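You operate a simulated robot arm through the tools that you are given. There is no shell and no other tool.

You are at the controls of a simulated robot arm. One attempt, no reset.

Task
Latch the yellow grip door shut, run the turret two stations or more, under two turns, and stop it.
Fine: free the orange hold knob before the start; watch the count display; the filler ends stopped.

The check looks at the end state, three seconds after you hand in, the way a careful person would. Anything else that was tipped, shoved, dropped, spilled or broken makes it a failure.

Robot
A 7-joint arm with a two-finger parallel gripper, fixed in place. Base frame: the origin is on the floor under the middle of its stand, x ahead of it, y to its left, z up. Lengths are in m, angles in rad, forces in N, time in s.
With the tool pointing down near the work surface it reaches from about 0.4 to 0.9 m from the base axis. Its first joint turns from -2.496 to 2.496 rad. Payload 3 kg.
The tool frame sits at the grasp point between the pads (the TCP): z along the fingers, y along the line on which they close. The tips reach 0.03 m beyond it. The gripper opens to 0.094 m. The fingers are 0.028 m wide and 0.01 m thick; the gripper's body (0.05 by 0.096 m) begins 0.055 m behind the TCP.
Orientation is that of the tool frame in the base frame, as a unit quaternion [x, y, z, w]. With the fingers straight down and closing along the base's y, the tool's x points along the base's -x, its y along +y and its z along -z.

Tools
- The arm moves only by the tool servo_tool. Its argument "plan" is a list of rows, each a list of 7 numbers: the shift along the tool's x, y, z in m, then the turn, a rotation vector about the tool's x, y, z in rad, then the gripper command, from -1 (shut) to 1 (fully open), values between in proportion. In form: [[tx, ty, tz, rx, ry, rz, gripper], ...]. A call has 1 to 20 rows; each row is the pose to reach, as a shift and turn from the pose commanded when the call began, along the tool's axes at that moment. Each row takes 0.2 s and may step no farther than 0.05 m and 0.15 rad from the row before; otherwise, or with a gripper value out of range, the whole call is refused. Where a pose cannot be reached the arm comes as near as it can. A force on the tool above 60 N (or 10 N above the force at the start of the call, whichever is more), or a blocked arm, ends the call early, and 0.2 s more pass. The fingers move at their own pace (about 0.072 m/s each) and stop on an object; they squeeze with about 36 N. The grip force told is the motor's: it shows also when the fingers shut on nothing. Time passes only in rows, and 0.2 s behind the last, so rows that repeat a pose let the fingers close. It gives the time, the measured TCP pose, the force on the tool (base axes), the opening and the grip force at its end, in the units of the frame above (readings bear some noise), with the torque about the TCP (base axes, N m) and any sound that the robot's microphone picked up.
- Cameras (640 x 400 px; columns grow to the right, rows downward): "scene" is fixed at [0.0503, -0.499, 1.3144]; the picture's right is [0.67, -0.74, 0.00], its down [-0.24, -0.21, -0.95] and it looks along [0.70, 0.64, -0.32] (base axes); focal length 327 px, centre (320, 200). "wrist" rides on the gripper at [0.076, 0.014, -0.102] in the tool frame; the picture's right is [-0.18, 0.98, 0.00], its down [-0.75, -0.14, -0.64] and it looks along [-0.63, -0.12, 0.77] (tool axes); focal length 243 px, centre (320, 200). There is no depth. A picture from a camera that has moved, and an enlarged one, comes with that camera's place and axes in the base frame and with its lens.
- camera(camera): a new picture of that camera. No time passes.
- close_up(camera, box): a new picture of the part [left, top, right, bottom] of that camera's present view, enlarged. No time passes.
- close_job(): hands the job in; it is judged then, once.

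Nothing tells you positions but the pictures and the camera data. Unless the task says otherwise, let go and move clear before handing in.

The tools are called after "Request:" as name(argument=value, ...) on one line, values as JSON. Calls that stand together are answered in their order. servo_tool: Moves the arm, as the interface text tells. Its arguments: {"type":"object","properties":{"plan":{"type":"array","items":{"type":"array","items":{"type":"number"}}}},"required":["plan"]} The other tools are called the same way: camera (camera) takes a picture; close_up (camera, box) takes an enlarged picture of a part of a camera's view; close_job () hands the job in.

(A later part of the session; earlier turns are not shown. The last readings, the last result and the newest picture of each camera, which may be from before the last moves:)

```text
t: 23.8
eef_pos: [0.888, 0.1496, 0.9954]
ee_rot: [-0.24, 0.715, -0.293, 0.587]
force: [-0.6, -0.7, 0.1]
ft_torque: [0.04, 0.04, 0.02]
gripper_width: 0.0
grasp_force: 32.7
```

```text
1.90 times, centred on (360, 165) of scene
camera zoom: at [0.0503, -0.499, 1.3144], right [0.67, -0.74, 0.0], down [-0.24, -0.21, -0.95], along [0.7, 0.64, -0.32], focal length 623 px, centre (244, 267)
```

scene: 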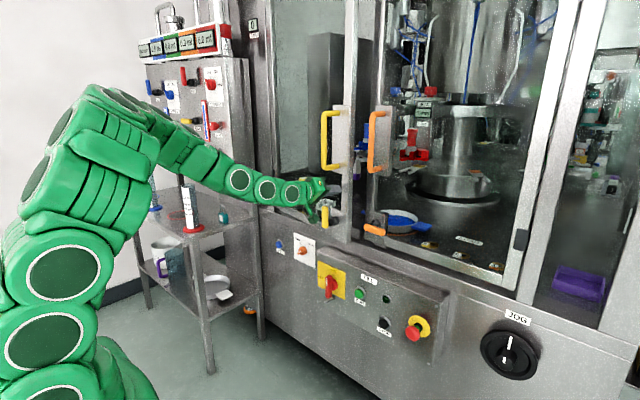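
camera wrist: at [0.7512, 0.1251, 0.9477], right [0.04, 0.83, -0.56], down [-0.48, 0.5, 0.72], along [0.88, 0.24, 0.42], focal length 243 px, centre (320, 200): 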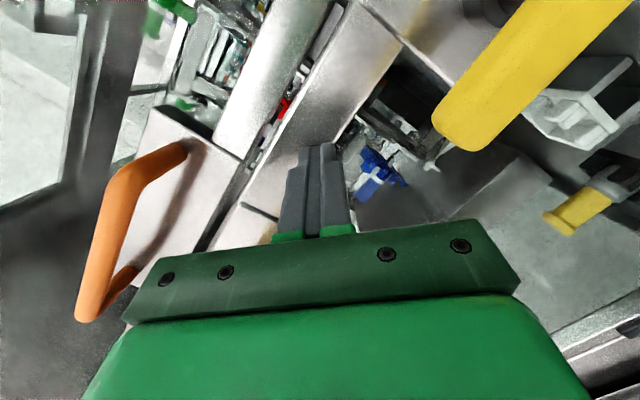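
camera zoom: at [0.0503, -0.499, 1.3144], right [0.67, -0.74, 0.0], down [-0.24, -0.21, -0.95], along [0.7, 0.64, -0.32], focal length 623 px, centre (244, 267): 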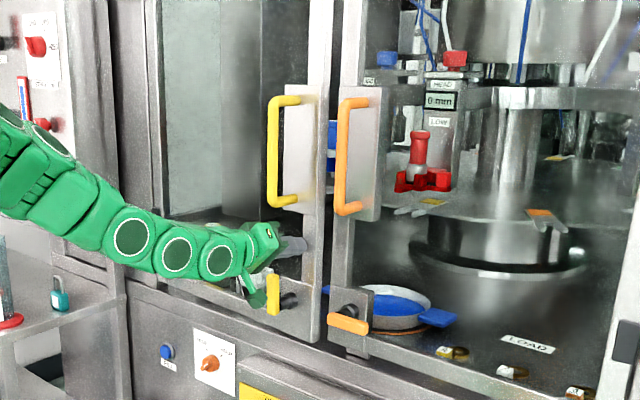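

Request:
servo_tool(plan=[[0, 0, 0.005, 0, 0, 0, -1], [0, 0, 0.01, 0, 0, 0, -1], [0, 0, 0.014, 0, 0, 0, -1], [0, 0, 0.018, 0, 0, 0, -1]])

Request:
close_up(camera="scene", box=[270, 60, 450, 270])

```text
t: 24.8
eef_pos: [0.9057, 0.1488, 0.9931]
ee_rot: [-0.239, 0.716, -0.293, 0.587]
force: [-0.7, -0.6, -0.7]
ft_torque: [0.04, 0.03, -0.01]
gripper_width: 0.0002
grasp_force: 33.2
```

```text
1.90 times, centred on (360, 165) of scene
camera zoom: at [0.0503, -0.499, 1.3144], right [0.67, -0.74, 0.0], down [-0.24, -0.21, -0.95], along [0.7, 0.64, -0.32], focal length 623 px, centre (244, 267)
```

zoom: 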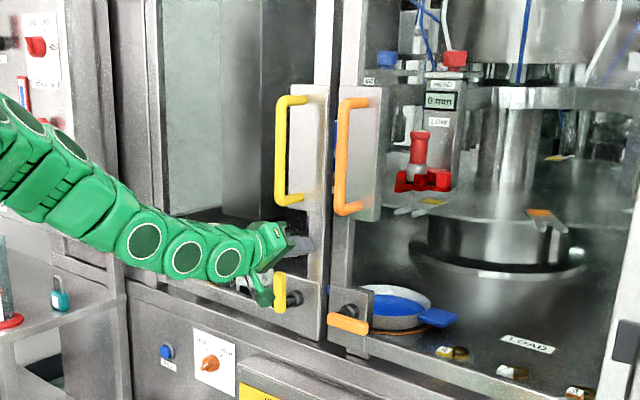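

Request:
servo_tool(plan=[[0, 0, 0.004, 0, 0, 0, -1], [0, 0, 0.008, 0, 0, 0, -1], [0, 0, 0.012, 0, 0, 0, -1], [0, 0, 0.016, 0, 0, 0, -1], [0, 0, 0.02, 0, 0, 0, -1]])

Request:
close_up(camera="scene", box=[270, 60, 450, 270])

Request:
camera(camera="wrist")

```text
t: 25.7
eef_pos: [0.9187, 0.1477, 0.9928]
ee_rot: [-0.239, 0.715, -0.292, 0.588]
force: [-59.7, -8.1, 8.7]
ft_torque: [0.15, -0.78, -0.14]
gripper_width: 0.0
grasp_force: 33.2
stopped in row 4: the force on the tool passed its limit at 87 N (the readings are from after the stop); the commanded pose is now the measured one
```

```text
1.90 times, centred on (360, 165) of scene
camera zoom: at [0.0503, -0.499, 1.3144], right [0.67, -0.74, 0.0], down [-0.24, -0.21, -0.95], along [0.7, 0.64, -0.32], focal length 623 px, centre (244, 267)
```

zoom: 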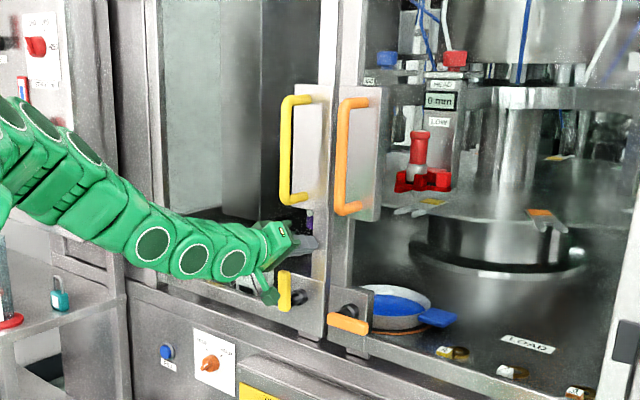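

```text
taken
camera wrist: at [0.8031, 0.119, 0.942], right [0.04, 0.83, -0.56], down [-0.48, 0.5, 0.72], along [0.87, 0.24, 0.42], focal length 243 px, centre (320, 200)
```

wrist: 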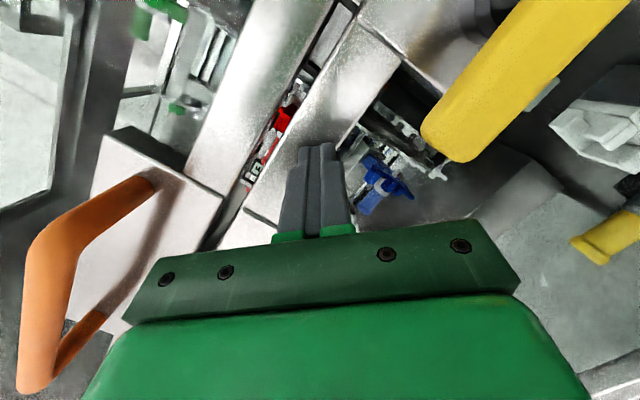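

The door is against its stop (outer face at about x≈0.948). I'll back off, check that it stays shut, and reorient to natural roll beside the yellow lever, whose pivot is near (y 0.163, z 0.883).

Request:
servo_tool(plan=[[0.0058, 0, -0.029, 0, 0, 0, -1], [0.0116, 0, -0.058, 0, 0, 0, -1], [0.0174, 0, -0.0869, 0, 0, 0, -1], [0.0267, 0.004, -0.085, -0.013, -0.031, 0.129, -1], [0.036, 0.008, -0.083, -0.026, -0.062, 0.257, -1], [0.0454, 0.012, -0.0812, -0.039, -0.094, 0.386, -1], [0.0548, 0.016, -0.0794, -0.051, -0.125, 0.514, -1], [0.0641, 0.02, -0.0775, -0.064, -0.156, 0.643, -1], [0.0735, 0.0241, -0.0757, -0.077, -0.187, 0.771, -1]])

Request:
close_up(camera="scene", box=[270, 60, 450, 270])

Request:
camera(camera="wrist")

```text
t: 27.7
eef_pos: [0.8334, 0.1459, 0.9414]
ee_rot: [0.004, 0.709, -0.014, 0.705]
force: [-0.3, 0.5, -1.0]
ft_torque: [-0.03, 0.0, 0.0]
gripper_width: 0.0
grasp_force: 33.1
out of reach, approached as far as the arm can: row 9
```

```text
1.90 times, centred on (360, 165) of scene
camera zoom: at [0.0503, -0.499, 1.3144], right [0.67, -0.74, 0.0], down [-0.24, -0.21, -0.95], along [0.7, 0.64, -0.32], focal length 623 px, centre (244, 267)
```

zoom: 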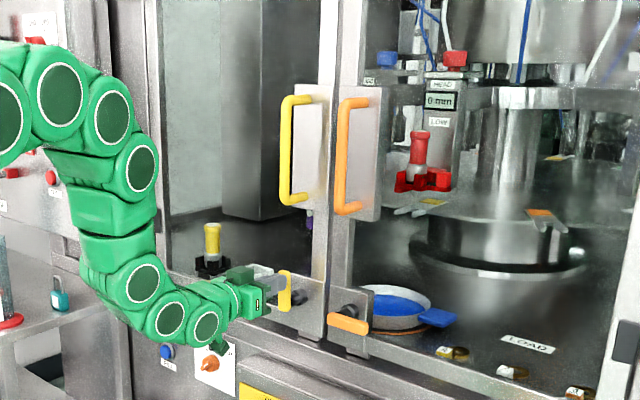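

```text
taken
camera wrist: at [0.7299, 0.1617, 0.8637], right [0.03, 0.99, 0.17], down [-0.64, -0.11, 0.76], along [0.77, -0.13, 0.63], focal length 243 px, centre (320, 200)
```

wrist: 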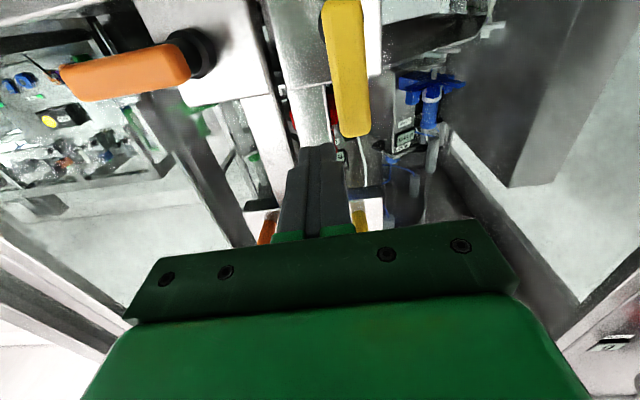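

The door stays shut. The arm changed posture to get to this orientation, so I'll let it settle and re-read the pose before touching the lever.

Request:
servo_tool(plan=[[0, 0, 0, 0, 0, 0, -1], [0, 0, 0, 0, 0, 0, -1]])

Request:
camera(camera="wrist")

Request:
camera(camera="scene")

```text
t: 28.3
eef_pos: [0.8333, 0.1457, 0.9408]
ee_rot: [0.004, 0.709, -0.015, 0.705]
force: [-0.5, 0.1, 0.6]
ft_torque: [0.0, 0.02, 0.01]
gripper_width: 0.0
grasp_force: 33.0
```

```text
taken
camera wrist: at [0.7301, 0.1617, 0.8642], right [0.03, 0.99, 0.17], down [-0.64, -0.11, 0.76], along [0.77, -0.13, 0.63], focal length 243 px, centre (320, 200)
```

wrist: 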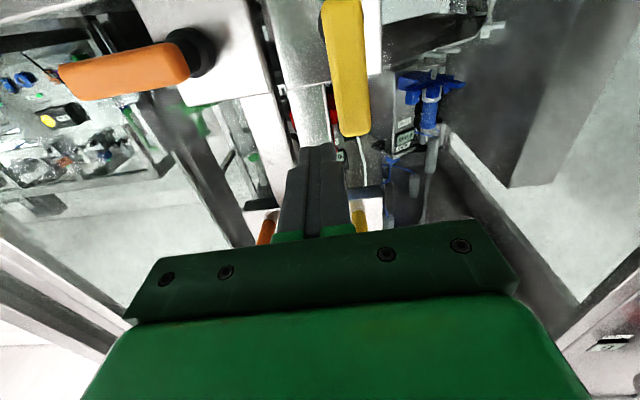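

```text
taken
```

scene: 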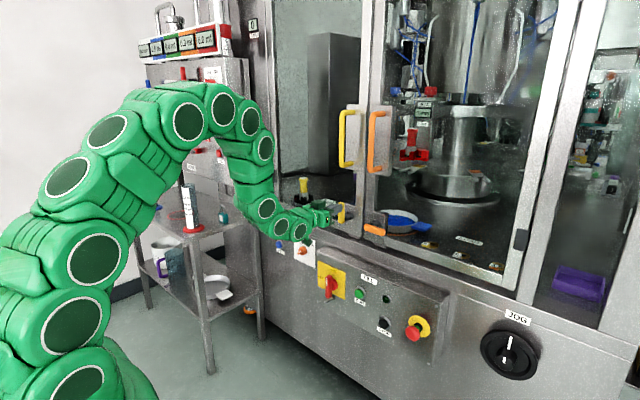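

Request:
servo_tool(plan=[[0.0, -0.005, 0, 0, 0, 0, -1], [0.006, -0.01, 0, 0, 0, 0, -1], [0.012, -0.012, 0, 0, 0, 0, -1]])

```text
t: 29.1
eef_pos: [0.8346, 0.1532, 0.9364]
ee_rot: [0.003, 0.709, -0.014, 0.705]
force: [0.0, -0.3, 0.6]
ft_torque: [0.0, -0.01, 0.03]
gripper_width: 0.0
grasp_force: 32.9
out of reach, approached as far as the arm can: row 1, 2, 3
```

The natural roll sits at a joint limit in this arm posture, and the y motion went the wrong way. I'll roll back about 30°, which was comfortable before, and move to the −y side of the yellow lever.

Request:
servo_tool(plan=[[0, 0, -0.01, 0, 0, -0.12, -1], [0, 0, -0.01, 0, 0, -0.24, -1], [0, 0, -0.01, 0, 0, -0.36, -1], [0, 0, -0.01, 0, 0, -0.48, -1], [0, 0, -0.01, 0, 0, -0.6, -1], [0, 0, -0.01, 0, 0, -0.6, -1]])

Request:
camera(camera="wrist")

Request:
close_up(camera="scene", box=[230, 120, 430, 270])

```text
t: 30.5
eef_pos: [0.8232, 0.1532, 0.9365]
ee_rot: [-0.211, 0.675, -0.21, 0.676]
force: [0.7, -0.1, -0.9]
ft_torque: [-0.03, -0.02, -0.02]
gripper_width: 0.0
grasp_force: 32.7
```

```text
taken
camera wrist: at [0.7216, 0.121, 0.8636], right [0.0, 0.91, -0.41], down [-0.64, 0.31, 0.7], along [0.77, 0.26, 0.59], focal length 243 px, centre (320, 200)
```

wrist: 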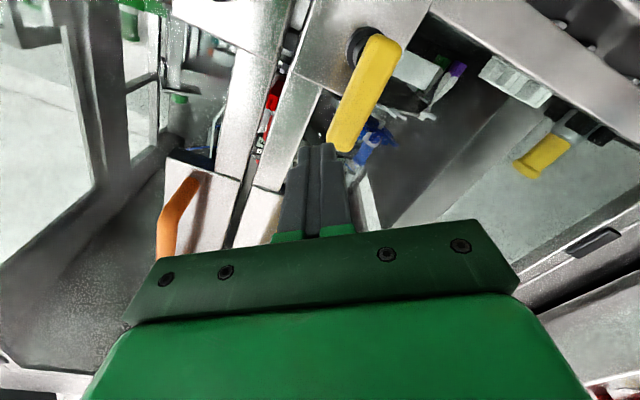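

```text
2.67 times, centred on (330, 195) of scene
camera zoom: at [0.0503, -0.499, 1.3144], right [0.67, -0.74, 0.0], down [-0.24, -0.21, -0.95], along [0.7, 0.64, -0.32], focal length 873 px, centre (293, 213)
```

zoom: 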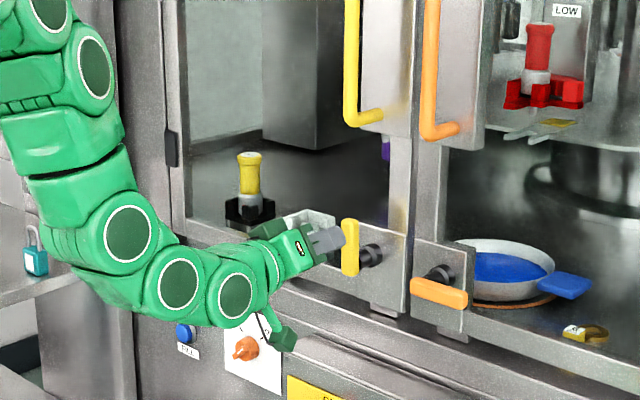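

I now understand that an unreachable command resets to the measured pose. The tool points straight ahead at (0.823, 0.153, 0.937) with a −34° roll. I'll shift to the −y side of the lever and insert the fingertips beside it.

Request:
servo_tool(plan=[[0.0095, -0.0086, 0, 0, 0, 0, -1], [0.0191, -0.0172, 0, 0, 0, 0, -1], [0.0191, -0.0172, 0.022, 0, 0, 0, -1], [0.0191, -0.0172, 0.044, 0, 0, 0, -1]])

Request:
camera(camera="wrist")

Request:
close_up(camera="scene", box=[270, 150, 430, 260])

```text
t: 31.5
eef_pos: [0.8667, 0.1274, 0.9276]
ee_rot: [-0.209, 0.675, -0.208, 0.676]
force: [0.1, 0.2, 0.8]
ft_torque: [-0.01, 0.01, -0.02]
gripper_width: 0.0
grasp_force: 33.2
```

```text
taken
camera wrist: at [0.7648, 0.0953, 0.8548], right [0.0, 0.91, -0.4], down [-0.64, 0.31, 0.7], along [0.77, 0.26, 0.59], focal length 243 px, centre (320, 200)
```

wrist: 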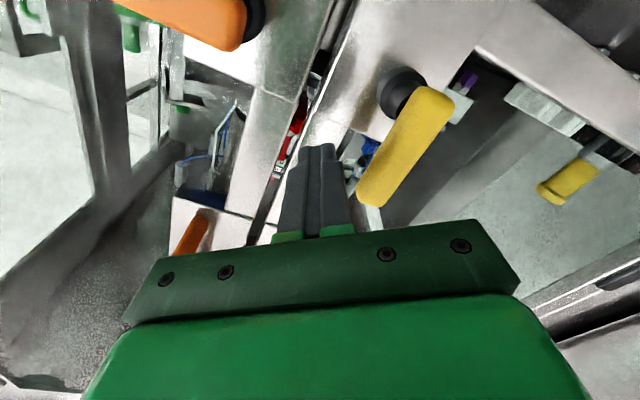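

```text
3.64 times, centred on (350, 205) of scene
camera zoom: at [0.0503, -0.499, 1.3144], right [0.67, -0.74, 0.0], down [-0.24, -0.21, -0.95], along [0.7, 0.64, -0.32], focal length 1190 px, centre (211, 182)
```

zoom: 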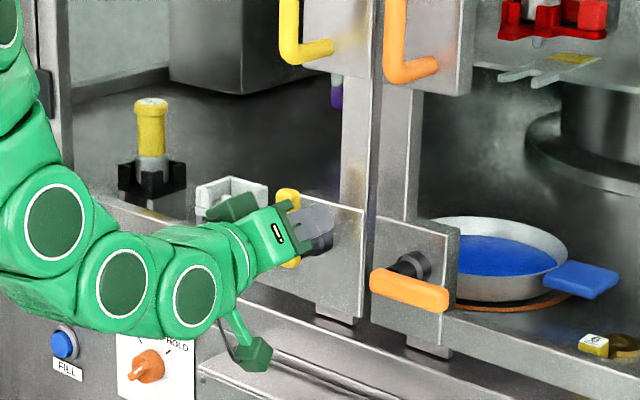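

The fingertips are beside the lever on its −y side. I'll sweep it over toward +y along an arc about the pivot.

Request:
servo_tool(plan=[[-0.008, 0.011, 0, 0, 0, 0, -1], [-0.019, 0.0185, 0, 0, 0, 0, -1], [-0.0277, 0.0287, 0, 0, 0, 0, -1], [-0.0333, 0.0407, 0, 0, 0, 0, -1], [-0.0357, 0.0539, 0, 0, 0, 0, -1], [-0.0345, 0.0672, 0, 0, 0, 0, -1]])

Request:
camera(camera="wrist")

Request:
close_up(camera="scene", box=[270, 150, 430, 260])

```text
t: 32.9
eef_pos: [0.8665, 0.2055, 0.9201]
ee_rot: [-0.21, 0.675, -0.209, 0.676]
force: [-0.2, 0.3, 0.5]
ft_torque: [0.03, -0.01, -0.03]
gripper_width: 0.0
grasp_force: 33.7
```

```text
taken
camera wrist: at [0.7647, 0.1722, 0.847], right [0.0, 0.92, -0.4], down [-0.64, 0.31, 0.7], along [0.77, 0.26, 0.59], focal length 243 px, centre (320, 200)
```

wrist: 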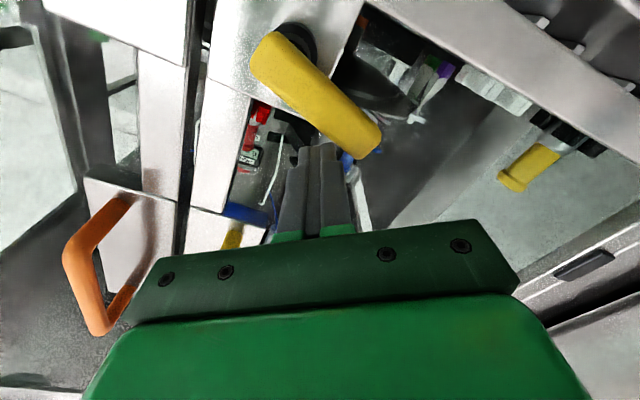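

```text
3.64 times, centred on (350, 205) of scene
camera zoom: at [0.0503, -0.499, 1.3144], right [0.67, -0.74, 0.0], down [-0.24, -0.21, -0.95], along [0.7, 0.64, -0.32], focal length 1190 px, centre (211, 182)
```

zoom: 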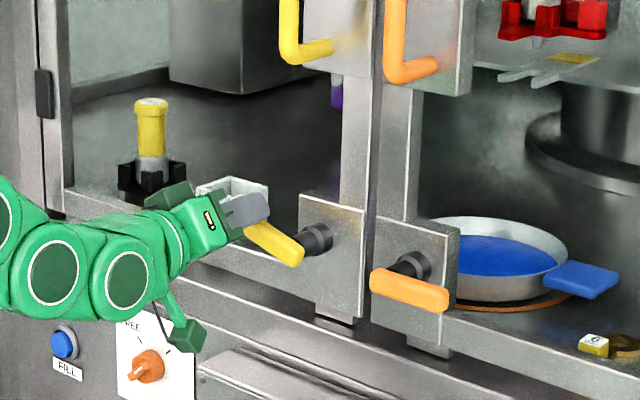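

The lever is about 70° over and moving freely. I'll finish the turn to horizontal in small steps.

Request:
servo_tool(plan=[[0.0033, 0.0069, 0, 0, 0, 0, -1], [0.0065, 0.0137, 0, 0, 0, 0, -1], [0.0094, 0.0175, 0, 0, 0, 0, -1], [0.0122, 0.0212, 0, 0, 0, 0, -1], [0.0148, 0.0234, 0, 0, 0, 0, -1]])

Request:
camera(camera="wrist")

Request:
close_up(camera="scene", box=[270, 150, 430, 260])

```text
t: 33.9
eef_pos: [0.8688, 0.2114, 0.908]
ee_rot: [-0.206, 0.672, -0.211, 0.68]
force: [-2.7, -1.7, 17.3]
ft_torque: [-0.08, -0.24, -0.03]
gripper_width: 0.0001
grasp_force: 33.1
stopped in row 4: the force on the tool passed its limit at 69 N (the readings are from after the stop); the commanded pose is now the measured one
```

```text
taken
camera wrist: at [0.767, 0.1802, 0.8332], right [0.01, 0.92, -0.4], down [-0.65, 0.31, 0.69], along [0.76, 0.26, 0.6], focal length 243 px, centre (320, 200)
```

wrist: 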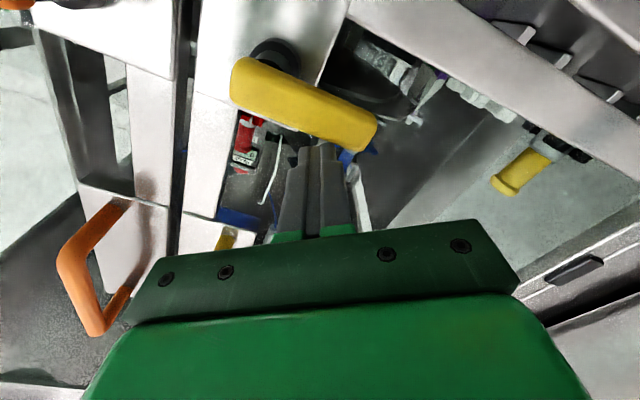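

```text
3.64 times, centred on (350, 205) of scene
camera zoom: at [0.0503, -0.499, 1.3144], right [0.67, -0.74, 0.0], down [-0.24, -0.21, -0.95], along [0.7, 0.64, -0.32], focal length 1190 px, centre (211, 182)
```

zoom: 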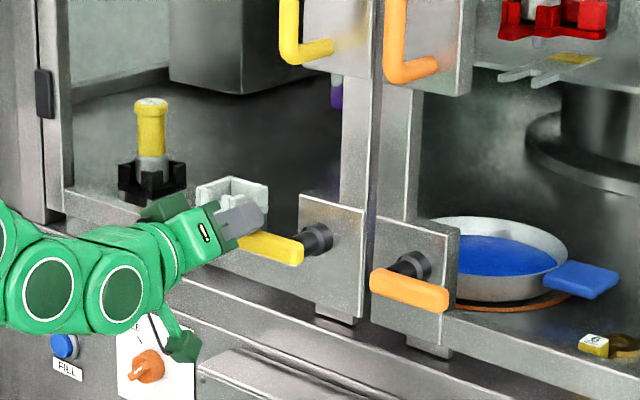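

The lever now looks level, and the force rose at its end stop. I'll retract and look closely at the latch.

Request:
servo_tool(plan=[[-0.008, -0.006, 0, 0, 0, 0, -1], [-0.008, -0.006, -0.03, 0, 0, 0, -1], [-0.008, -0.006, -0.07, 0, 0, 0, -1], [-0.008, -0.006, -0.11, 0, 0, 0, -1], [-0.03, -0.02, -0.14, 0, 0, 0, -1]])

Request:
camera(camera="wrist")

Request:
close_up(camera="scene", box=[310, 180, 420, 260])

Request:
camera(camera="scene")

```text
t: 35.1
eef_pos: [0.7405, 0.2253, 0.9359]
ee_rot: [-0.206, 0.672, -0.214, 0.678]
force: [-0.2, -0.6, -0.2]
ft_torque: [0.0, 0.02, 0.0]
gripper_width: 0.0
grasp_force: 33.1
out of reach, approached as far as the arm can: row 5
```

```text
taken
camera wrist: at [0.6385, 0.1953, 0.8623], right [0.01, 0.91, -0.41], down [-0.65, 0.32, 0.69], along [0.76, 0.25, 0.6], focal length 243 px, centre (320, 200)
```

wrist: 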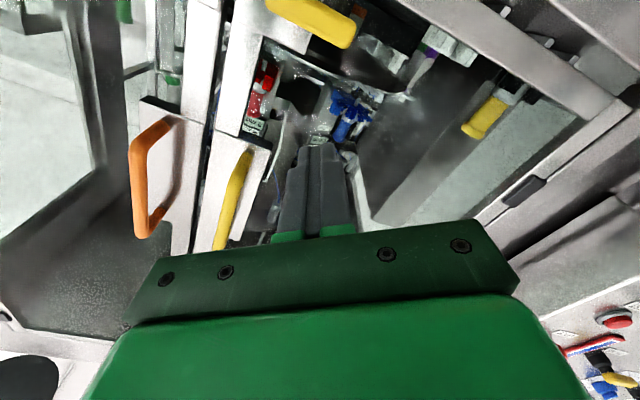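

```text
5.00 times, centred on (365, 220) of scene
camera zoom: at [0.0503, -0.499, 1.3144], right [0.67, -0.74, 0.0], down [-0.24, -0.21, -0.95], along [0.7, 0.64, -0.32], focal length 1636 px, centre (95, 100)
```

zoom: 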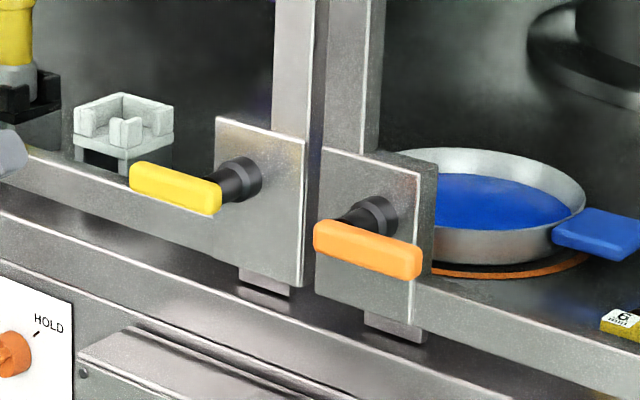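

```text
taken
```

scene: 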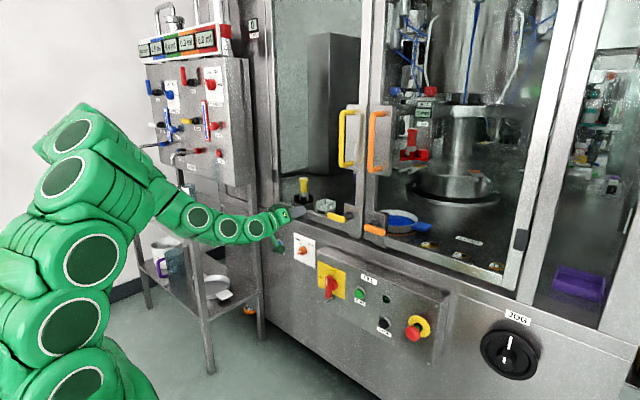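

The yellow door is shut and its lever lies level, mirroring the latched orange one. Next is the hold knob near (0.93, 0.41, 0.66), so I'll bring the tool down in front of it.

Request:
servo_tool(plan=[[0.013, 0.034, 0.006, 0, 0, 0, -1], [0.026, 0.068, 0.012, 0, 0, 0, -1], [0.0395, 0.102, 0.018, 0, 0, 0, -1], [0.0527, 0.136, 0.024, 0, 0, 0, -1], [0.066, 0.17, 0.03, 0, 0, 0, -1], [0.079, 0.204, 0.036, 0, 0, 0, -1], [0.092, 0.238, 0.042, 0, 0, 0, -1], [0.105, 0.272, 0.048, 0, 0, 0, -1], [0.1186, 0.3065, 0.0547, 0, 0, 0, -1]])

Request:
camera(camera="wrist")

Request:
camera(camera="scene")

```text
t: 37.1
eef_pos: [0.797, 0.4127, 0.6672]
ee_rot: [-0.206, 0.672, -0.211, 0.679]
force: [0.0, 0.4, 0.1]
ft_torque: [0.0, 0.0, 0.01]
gripper_width: 0.0
grasp_force: 33.4
```

```text
taken
camera wrist: at [0.6949, 0.3806, 0.5934], right [0.01, 0.92, -0.4], down [-0.65, 0.31, 0.69], along [0.76, 0.26, 0.6], focal length 243 px, centre (320, 200)
```

wrist: 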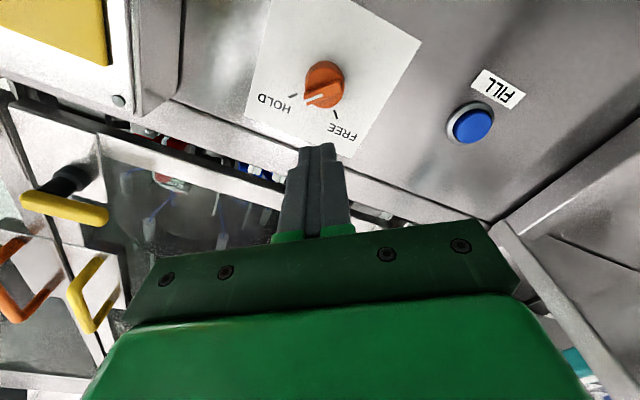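

```text
taken
```

scene: 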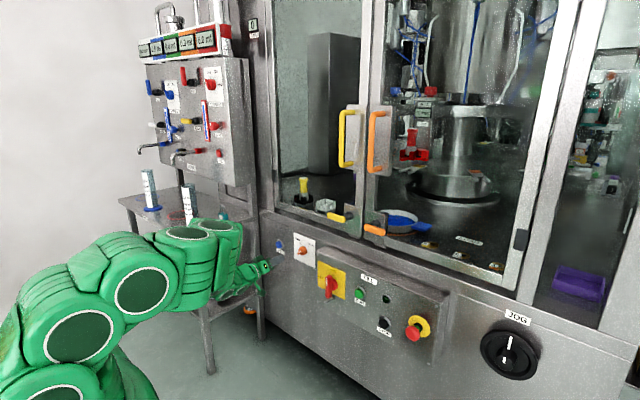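

I have a clear view of the knob pointing at HOLD. I'll zoom in to locate it precisely.

Request:
close_up(camera="wrist", box=[250, 30, 410, 160])

Request:
close_up(camera="scene", box=[270, 225, 334, 265])

```text
3.08 times, centred on (330, 95) of wrist
camera zoom: at [0.6949, 0.3806, 0.5934], right [0.01, 0.92, -0.4], down [-0.65, 0.31, 0.69], along [0.76, 0.26, 0.6], focal length 746 px, centre (289, 523)
```

zoom: 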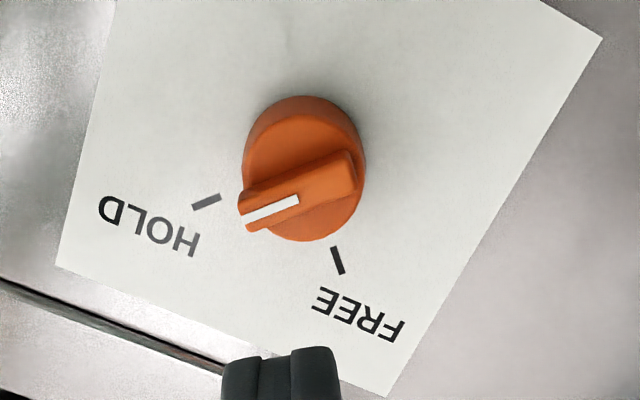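

```text
10.00 times, centred on (302, 245) of scene
camera zoom: at [0.0503, -0.499, 1.3144], right [0.67, -0.74, 0.0], down [-0.24, -0.21, -0.95], along [0.7, 0.64, -0.32], focal length 3273 px, centre (500, -250)
```

zoom: 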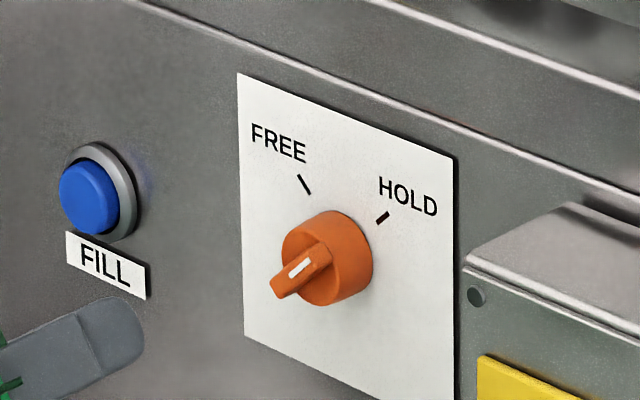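

The knob bar's face is at about (0.916, 0.409, 0.656), 45° toward HOLD, and FREE is a 90° counter-clockwise turn away. I'll test whether the tool can roll to +45° here so I can grasp the bar.

Request:
servo_tool(plan=[[0, 0, 0, 0, 0, 0.14, 0], [0, 0, 0, 0, 0, 0.28, 0], [0, 0, 0, 0, 0, 0.42, 0], [0, 0, 0, 0, 0, 0.56, 0], [0, 0, 0, 0, 0, 0.7, 0]])

```text
t: 38.3
eef_pos: [0.7973, 0.4135, 0.6672]
ee_rot: [0.037, 0.703, 0.035, 0.709]
force: [-0.7, 0.7, -0.1]
ft_torque: [0.0, -0.02, -0.03]
gripper_width: 0.047
grasp_force: 0.1
```

Request:
servo_tool(plan=[[0, 0, 0, 0, 0, 0.14, 0], [0, 0, 0, 0, 0, 0.28, 0], [0, 0, 0, 0, 0, 0.42, 0], [0, 0, 0, 0, 0, 0.56, 0], [0, 0, 0, 0, 0, 0.69, 0]])

Request:
camera(camera="wrist")

Request:
camera(camera="scene")

```text
t: 39.5
eef_pos: [0.8109, 0.4223, 0.7162]
ee_rot: [0.258, 0.663, 0.243, 0.66]
force: [-0.5, 0.4, 0.5]
ft_torque: [-0.01, 0.03, 0.0]
gripper_width: 0.0471
grasp_force: 0.0
out of reach, approached as far as the arm can: row 4, 5
```

```text
taken
camera wrist: at [0.7091, 0.484, 0.669], right [0.02, 0.62, 0.79], down [-0.65, -0.59, 0.48], along [0.76, -0.52, 0.39], focal length 243 px, centre (320, 200)
```

wrist: 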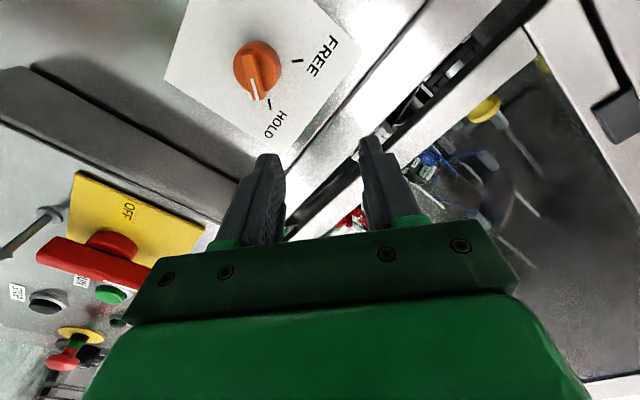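

```text
taken
```

scene: 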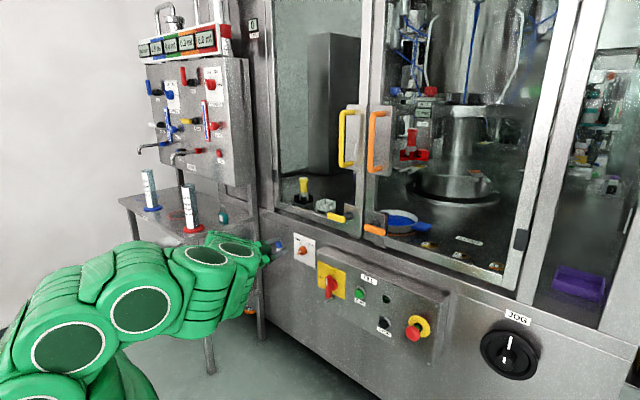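

Roll tops out a bit above +30° here. I'll grasp at about +27°, let the closing pads pull the bar into line, then roll the rest of the way to FREE. First I'll line up in front of the knob.

Request:
servo_tool(plan=[[0, 0, 0, 0, 0, -0.128, 0], [0.009, -0.0125, 0.0075, 0, 0, -0.256, 0], [0.018, -0.025, 0.015, 0, 0, -0.256, 0], [0.027, -0.0375, 0.0225, 0, 0, -0.256, 0], [0.0356, -0.05, 0.03, 0, 0, -0.256, 0], [0.0356, -0.05, 0.03, 0, 0, -0.256, 0]])

Request:
camera(camera="wrist")

Request:
close_up(camera="scene", box=[230, 210, 350, 290])

```text
t: 40.9
eef_pos: [0.8385, 0.407, 0.6579]
ee_rot: [0.168, 0.691, 0.156, 0.686]
force: [1.6, 0.3, 0.5]
ft_torque: [0.0, -0.03, -0.02]
gripper_width: 0.0469
grasp_force: 0.0
```

```text
taken
camera wrist: at [0.7369, 0.4556, 0.5956], right [0.02, 0.8, 0.61], down [-0.64, -0.45, 0.62], along [0.77, -0.4, 0.5], focal length 243 px, centre (320, 200)
```

wrist: 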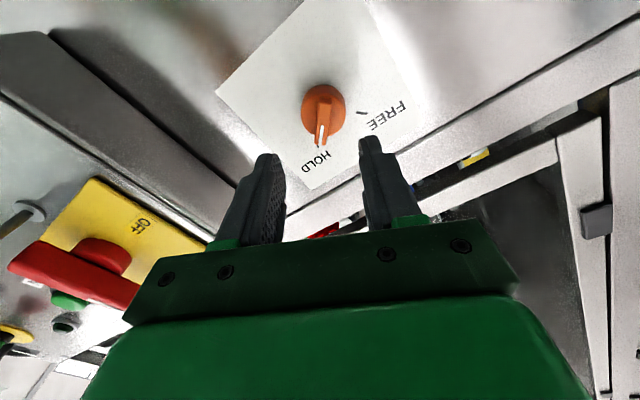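

```text
5.00 times, centred on (290, 250) of scene
camera zoom: at [0.0503, -0.499, 1.3144], right [0.67, -0.74, 0.0], down [-0.24, -0.21, -0.95], along [0.7, 0.64, -0.32], focal length 1636 px, centre (470, -50)
```

zoom: 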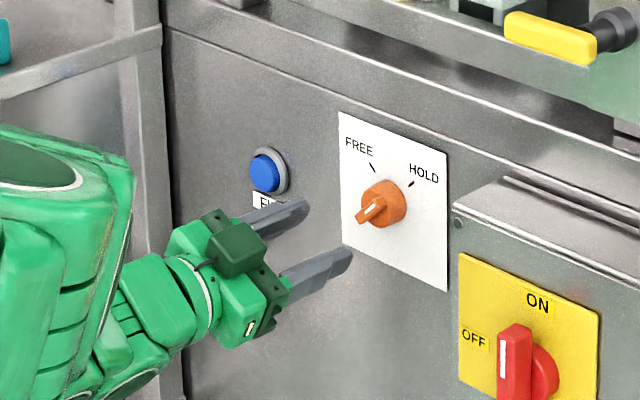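

Both fingers now straddle the knob direction at +26.5° roll. I'll advance about 5.7 cm so the tips flank the bar, then close.

Request:
servo_tool(plan=[[0.001, 0.0005, 0.02, 0, 0, 0, 0], [0.0022, 0.0011, 0.035, 0, 0, 0, 0], [0.0022, 0.0011, 0.047, 0, 0, 0, 0], [0.0022, 0.0011, 0.056, 0, 0, 0, 0]])

Request:
camera(camera="wrist")

Request:
close_up(camera="scene", box=[260, 220, 340, 280])

```text
t: 41.9
eef_pos: [0.8944, 0.4088, 0.655]
ee_rot: [0.17, 0.69, 0.157, 0.686]
force: [-0.3, 0.5, 0.0]
ft_torque: [0.01, -0.03, -0.04]
gripper_width: 0.0472
grasp_force: 0.2
```

```text
taken
camera wrist: at [0.7931, 0.4572, 0.5933], right [0.02, 0.8, 0.61], down [-0.64, -0.45, 0.62], along [0.77, -0.4, 0.5], focal length 243 px, centre (320, 200)
```

wrist: 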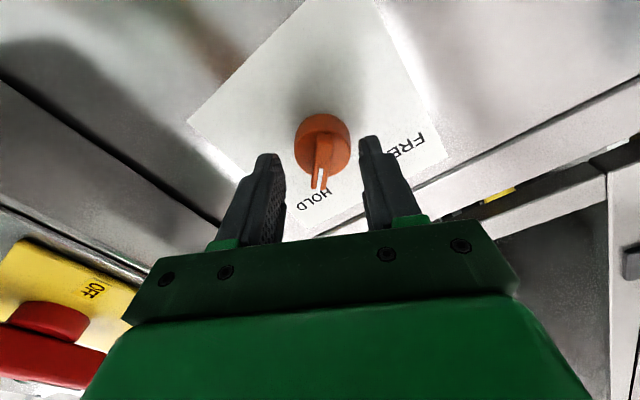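

```text
6.67 times, centred on (300, 250) of scene
camera zoom: at [0.0503, -0.499, 1.3144], right [0.67, -0.74, 0.0], down [-0.24, -0.21, -0.95], along [0.7, 0.64, -0.32], focal length 2182 px, centre (453, -133)
```

zoom: 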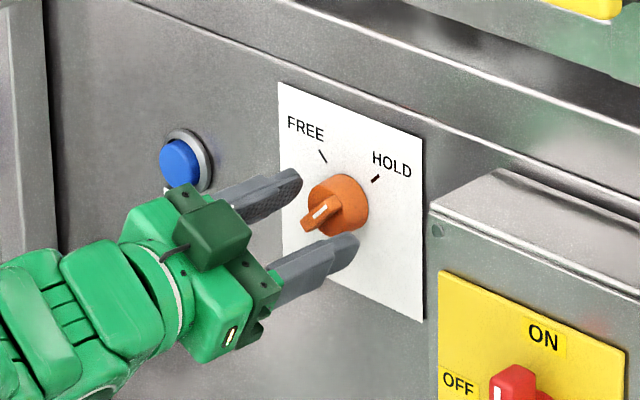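

The fingertips flank the bar. I'll go 2 mm deeper and close on it.

Request:
servo_tool(plan=[[0, 0, 0.002, 0, 0, 0, 0], [0, 0, 0.002, 0, 0, 0, -1], [0, 0, 0.002, 0, 0, 0, -1], [0, 0, 0.002, 0, 0, 0, -1], [0, 0, 0.002, 0, 0, 0, -1]])

Request:
camera(camera="wrist")

Request:
close_up(camera="scene", box=[260, 220, 340, 280])

```text
t: 43.1
eef_pos: [0.8968, 0.4103, 0.6558]
ee_rot: [0.168, 0.691, 0.157, 0.686]
force: [1.7, 15.8, -0.3]
ft_torque: [-0.02, -0.24, 0.81]
gripper_width: 0.01
grasp_force: 43.6
```

```text
taken
camera wrist: at [0.7945, 0.4584, 0.5934], right [0.02, 0.8, 0.61], down [-0.64, -0.45, 0.62], along [0.77, -0.4, 0.5], focal length 243 px, centre (320, 200)
```

wrist: 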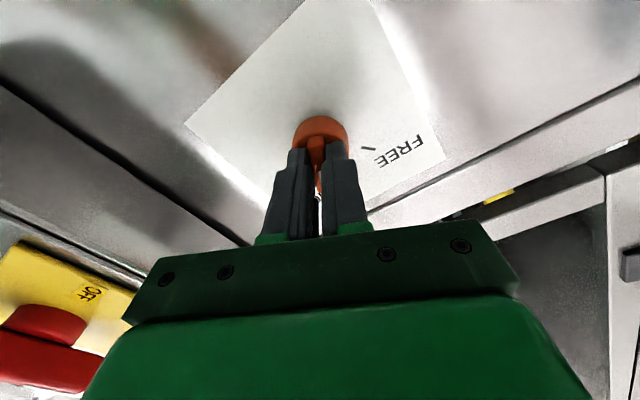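

```text
6.67 times, centred on (300, 250) of scene
camera zoom: at [0.0503, -0.499, 1.3144], right [0.67, -0.74, 0.0], down [-0.24, -0.21, -0.95], along [0.7, 0.64, -0.32], focal length 2182 px, centre (453, -133)
```

zoom: 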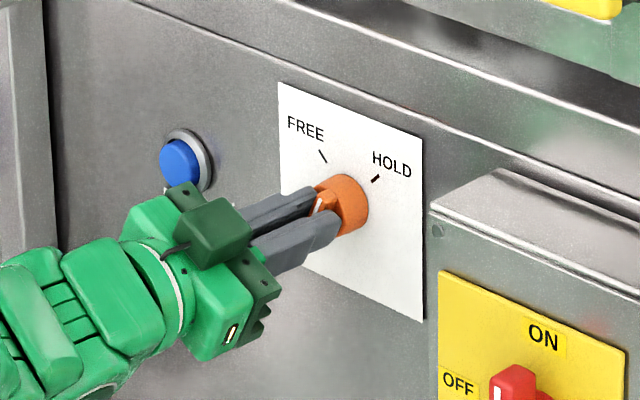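

The gripper holds the bar (width 10 mm) and has already drawn it into line. Now I'll roll counter-clockwise to about −47° to reach FREE.

Request:
servo_tool(plan=[[0, 0.001, 0, 0, 0, -0.1, -1], [0, 0.001, 0, 0, 0, -0.22, -1], [0, 0.001, 0, 0, 0, -0.35, -1], [0, 0.001, 0, 0, 0, -0.48, -1], [0, 0.001, 0, 0, 0, -0.61, -1], [0, 0.001, 0, 0, 0, -0.74, -1], [0, 0.001, 0, 0, 0, -0.87, -1], [0, 0.001, 0, 0, 0, -1.0, -1], [0, 0.001, 0, 0, 0, -1.12, -1], [0, 0.001, 0, 0, 0, -1.24, -1]])

Request:
camera(camera="wrist")

Request:
close_up(camera="scene", box=[260, 220, 340, 280])

```text
t: 45.0
eef_pos: [0.8968, 0.4095, 0.6553]
ee_rot: [-0.196, 0.684, -0.203, 0.672]
force: [23.6, 14.2, -15.7]
ft_torque: [0.03, 0.54, 0.48]
gripper_width: 0.0097
grasp_force: 43.7
stopped in row 9: the force on the tool passed its limit at 62 N (the readings are from after the stop); the commanded pose is now the measured one
```

```text
taken
camera wrist: at [0.793, 0.3823, 0.5837], right [0.01, 0.93, -0.38], down [-0.63, 0.3, 0.72], along [0.78, 0.23, 0.58], focal length 243 px, centre (320, 200)
```

wrist: 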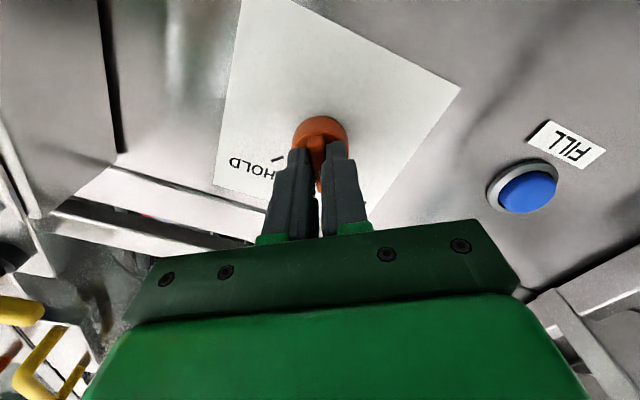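

```text
6.67 times, centred on (300, 250) of scene
camera zoom: at [0.0503, -0.499, 1.3144], right [0.67, -0.74, 0.0], down [-0.24, -0.21, -0.95], along [0.7, 0.64, -0.32], focal length 2182 px, centre (453, -133)
```

zoom: 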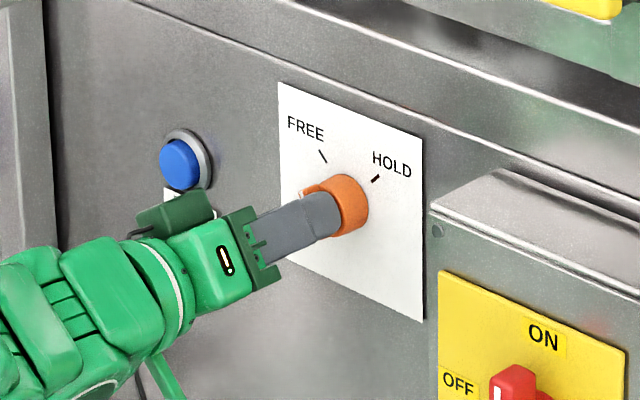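

The force limit tripped at about −33° roll. I'll open the fingers and see where the knob actually points.

Request:
servo_tool(plan=[[0, 0, 0, 0, 0, 0, -0.3], [0, 0, 0, 0, 0, 0, -0.3], [0, 0, -0.02, 0, 0, 0, -0.1], [0, 0, -0.045, 0, 0, 0, 0], [0, 0, -0.06, 0, 0, 0, 0]])

Request:
camera(camera="wrist")

Request:
close_up(camera="scene", box=[260, 220, 340, 280])

```text
t: 46.2
eef_pos: [0.8366, 0.4106, 0.6568]
ee_rot: [-0.195, 0.684, -0.203, 0.673]
force: [-0.6, -0.3, -1.0]
ft_torque: [0.0, -0.01, 0.01]
gripper_width: 0.0471
grasp_force: 0.0
```

```text
taken
camera wrist: at [0.7321, 0.3824, 0.584], right [0.01, 0.93, -0.38], down [-0.63, 0.3, 0.72], along [0.78, 0.23, 0.58], focal length 243 px, centre (320, 200)
```

wrist: 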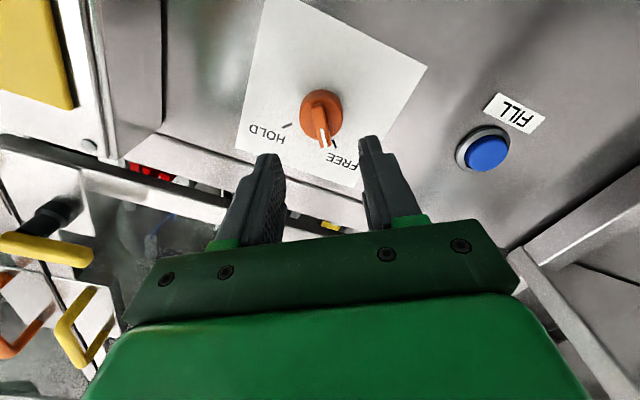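

```text
6.67 times, centred on (300, 250) of scene
camera zoom: at [0.0503, -0.499, 1.3144], right [0.67, -0.74, 0.0], down [-0.24, -0.21, -0.95], along [0.7, 0.64, -0.32], focal length 2182 px, centre (453, -133)
```

zoom: 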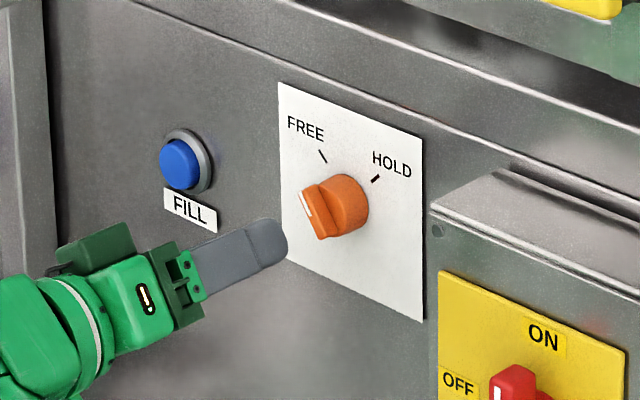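

Request:
close_up(camera="wrist", box=[230, 60, 410, 190])

Request:
close_up(camera="scene", box=[285, 230, 325, 262])

```text
3.08 times, centred on (320, 125) of wrist
camera zoom: at [0.7321, 0.3824, 0.584], right [0.01, 0.93, -0.38], down [-0.63, 0.3, 0.72], along [0.78, 0.23, 0.58], focal length 746 px, centre (320, 431)
```

zoom: 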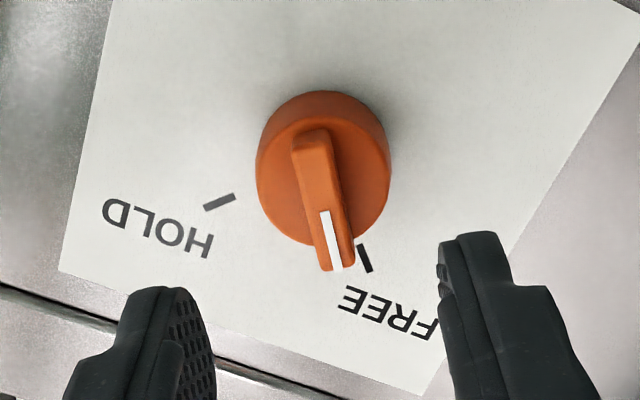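

```text
12.50 times, centred on (305, 246) of scene
camera zoom: at [0.0503, -0.499, 1.3144], right [0.67, -0.74, 0.0], down [-0.24, -0.21, -0.95], along [0.7, 0.64, -0.32], focal length 4091 px, centre (508, -375)
```

zoom: 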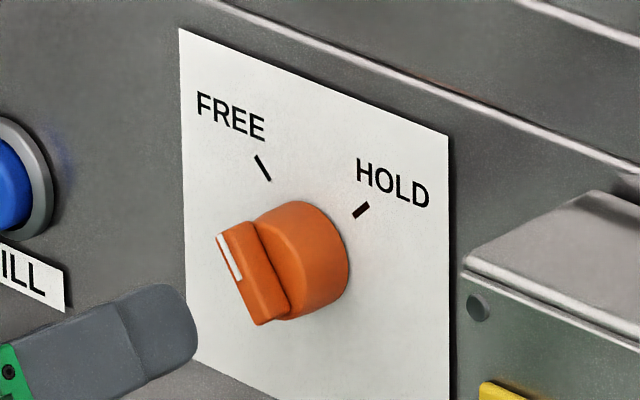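

The knob has come off HOLD and is about 32° toward FREE, roughly 13° short of the mark. I'll regrasp it aligned and turn the rest more slowly.

Request:
servo_tool(plan=[[0.0006, 0.0006, 0.02, 0, 0, 0, 0], [0.0006, 0.0006, 0.04, 0, 0, 0, 0], [0.0006, 0.0006, 0.052, 0, 0, 0, 0], [0.0006, 0.0006, 0.06, 0, 0, 0, 0], [0.0006, 0.0006, 0.06, 0, 0, 0, -1], [0.0006, 0.0006, 0.06, 0, 0, 0, -1], [0.0006, 0.0006, 0.06, 0, 0, 0, -1]])

```text
t: 47.8
eef_pos: [0.8963, 0.4105, 0.6555]
ee_rot: [-0.196, 0.684, -0.203, 0.673]
force: [-45.5, -24.3, 13.9]
ft_torque: [0.02, -0.64, 0.04]
gripper_width: 0.0097
grasp_force: 43.3
```

Request:
servo_tool(plan=[[0, 0, 0, 0, 0, 0, -0.5], [0, 0, -0.004, 0, 0, 0, -0.4], [0, 0, -0.004, 0, 0, 0, -0.4], [0, 0, -0.004, 0, 0, 0, -1], [0, 0, -0.004, 0, 0, 0, -1], [0, 0, -0.004, 0, 0, 0, -1]])

```text
t: 49.2
eef_pos: [0.8929, 0.4101, 0.6547]
ee_rot: [-0.196, 0.684, -0.203, 0.673]
force: [1.6, -3.3, 1.7]
ft_torque: [0.0, 0.19, -0.08]
gripper_width: 0.0096
grasp_force: 43.4
```

The grip now sits with almost no side force. I'll roll slowly another ~14°.

Request:
servo_tool(plan=[[0, 0, 0, 0, 0, -0.04, -1], [0, 0, 0, 0, 0, -0.08, -1], [0, 0, 0, 0, 0, -0.12, -1], [0, 0, 0, 0, 0, -0.16, -1], [0, 0, 0, 0, 0, -0.2, -1], [0, 0, 0, 0, 0, -0.24, -1]])

Request:
camera(camera="wrist")

```text
t: 50.6
eef_pos: [0.8932, 0.4109, 0.655]
ee_rot: [-0.276, 0.655, -0.283, 0.644]
force: [20.4, -1.5, -10.8]
ft_torque: [0.44, -0.11, 0.44]
gripper_width: 0.0096
grasp_force: 43.6
```

```text
taken
camera wrist: at [0.7892, 0.366, 0.5922], right [0.0, 0.81, -0.59], down [-0.63, 0.46, 0.63], along [0.78, 0.37, 0.51], focal length 243 px, centre (320, 200)
```

wrist: 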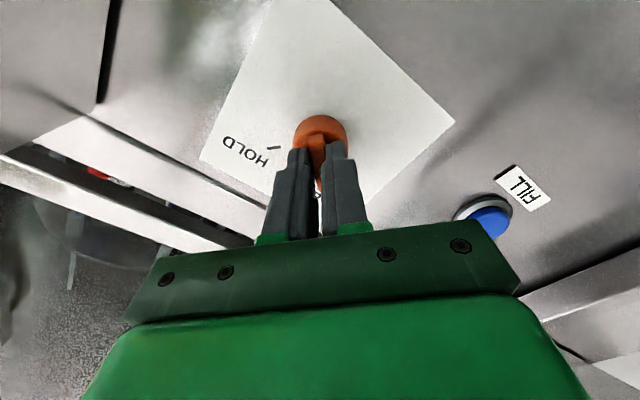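

Request:
servo_tool(plan=[[0, 0, 0, 0, 0, 0, -0.3], [0, 0, 0, 0, 0, 0, -0.2], [0, 0, -0.02, 0, 0, 0, 0], [0, 0, -0.05, 0, 0, 0, 0], [0, 0, -0.06, 0, 0, 0, 0]])

Request:
close_up(camera="wrist", box=[230, 60, 410, 190])

Request:
close_up(camera="scene", box=[285, 230, 325, 262])

```text
t: 51.8
eef_pos: [0.8321, 0.4121, 0.656]
ee_rot: [-0.276, 0.655, -0.283, 0.644]
force: [-0.1, -0.2, -0.4]
ft_torque: [-0.04, 0.0, 0.01]
gripper_width: 0.0468
grasp_force: 0.1
```

```text
3.08 times, centred on (320, 125) of wrist
camera zoom: at [0.7276, 0.3672, 0.5935], right [0.0, 0.81, -0.59], down [-0.63, 0.46, 0.63], along [0.78, 0.37, 0.51], focal length 746 px, centre (320, 431)
```

zoom: 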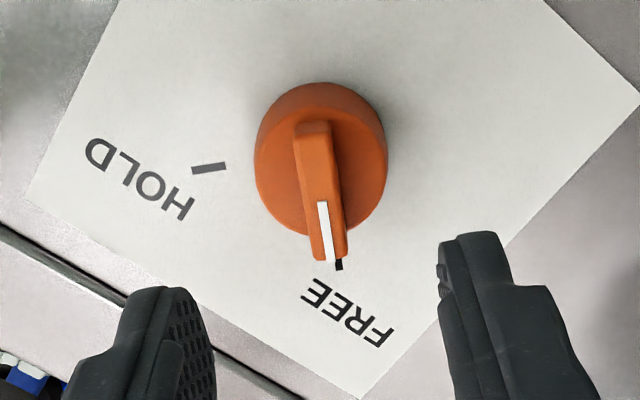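

```text
12.50 times, centred on (305, 246) of scene
camera zoom: at [0.0503, -0.499, 1.3144], right [0.67, -0.74, 0.0], down [-0.24, -0.21, -0.95], along [0.7, 0.64, -0.32], focal length 4091 px, centre (508, -375)
```

zoom: 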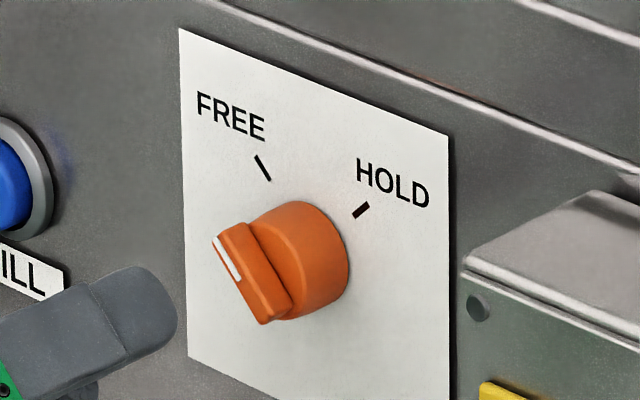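

The knob now sits on FREE (about 46°). Next are the RUN and STOP buttons, so I'll retract and traverse in front of the control panel while rolling back toward natural.

Request:
servo_tool(plan=[[0, 0, -0.035, 0, 0, 0, -1], [0, 0, -0.067, 0, 0, 0, -1], [0.0318, -0.0306, -0.067, 0, 0, 0.05, -1], [0.0636, -0.0613, -0.067, 0, 0, 0.1, -1], [0.0955, -0.0919, -0.067, 0, 0, 0.15, -1], [0.1273, -0.1226, -0.067, 0, 0, 0.2, -1], [0.1591, -0.1532, -0.067, 0, 0, 0.25, -1], [0.191, -0.1838, -0.067, 0, 0, 0.3, -1], [0.2228, -0.2145, -0.067, 0, 0, 0.35, -1], [0.2546, -0.2451, -0.067, 0, 0, 0.4, -1]])

Request:
camera(camera="wrist")

Request:
camera(camera="scene")

```text
t: 54.0
eef_pos: [0.7621, 0.0566, 0.6604]
ee_rot: [-0.141, 0.697, -0.148, 0.687]
force: [-0.7, -1.3, -0.1]
ft_torque: [0.0, -0.02, -0.02]
gripper_width: 0.0
grasp_force: 33.1
```

```text
taken
camera wrist: at [0.6582, 0.0412, 0.5849], right [0.01, 0.97, -0.22], down [-0.63, 0.18, 0.75], along [0.78, 0.13, 0.62], focal length 243 px, centre (320, 200)
```

wrist: 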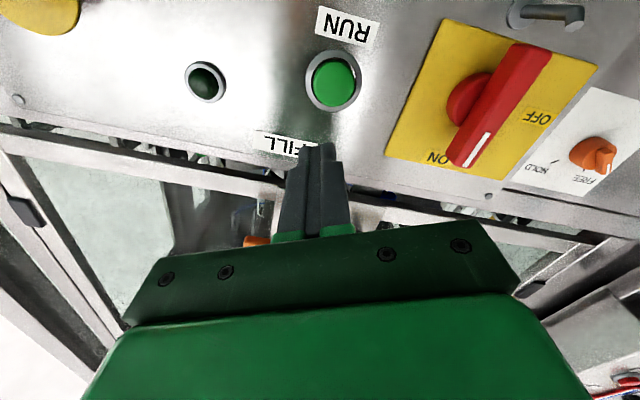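

```text
taken
```

scene: 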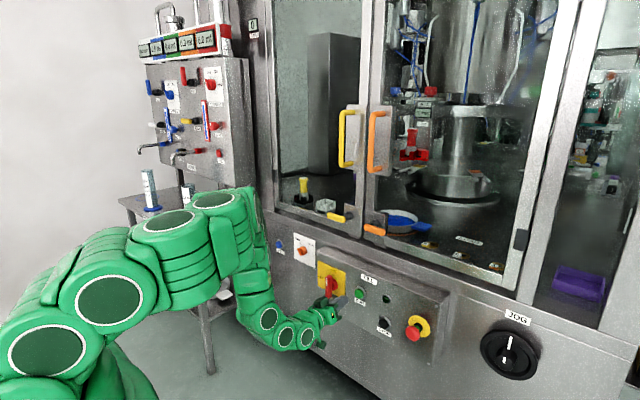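

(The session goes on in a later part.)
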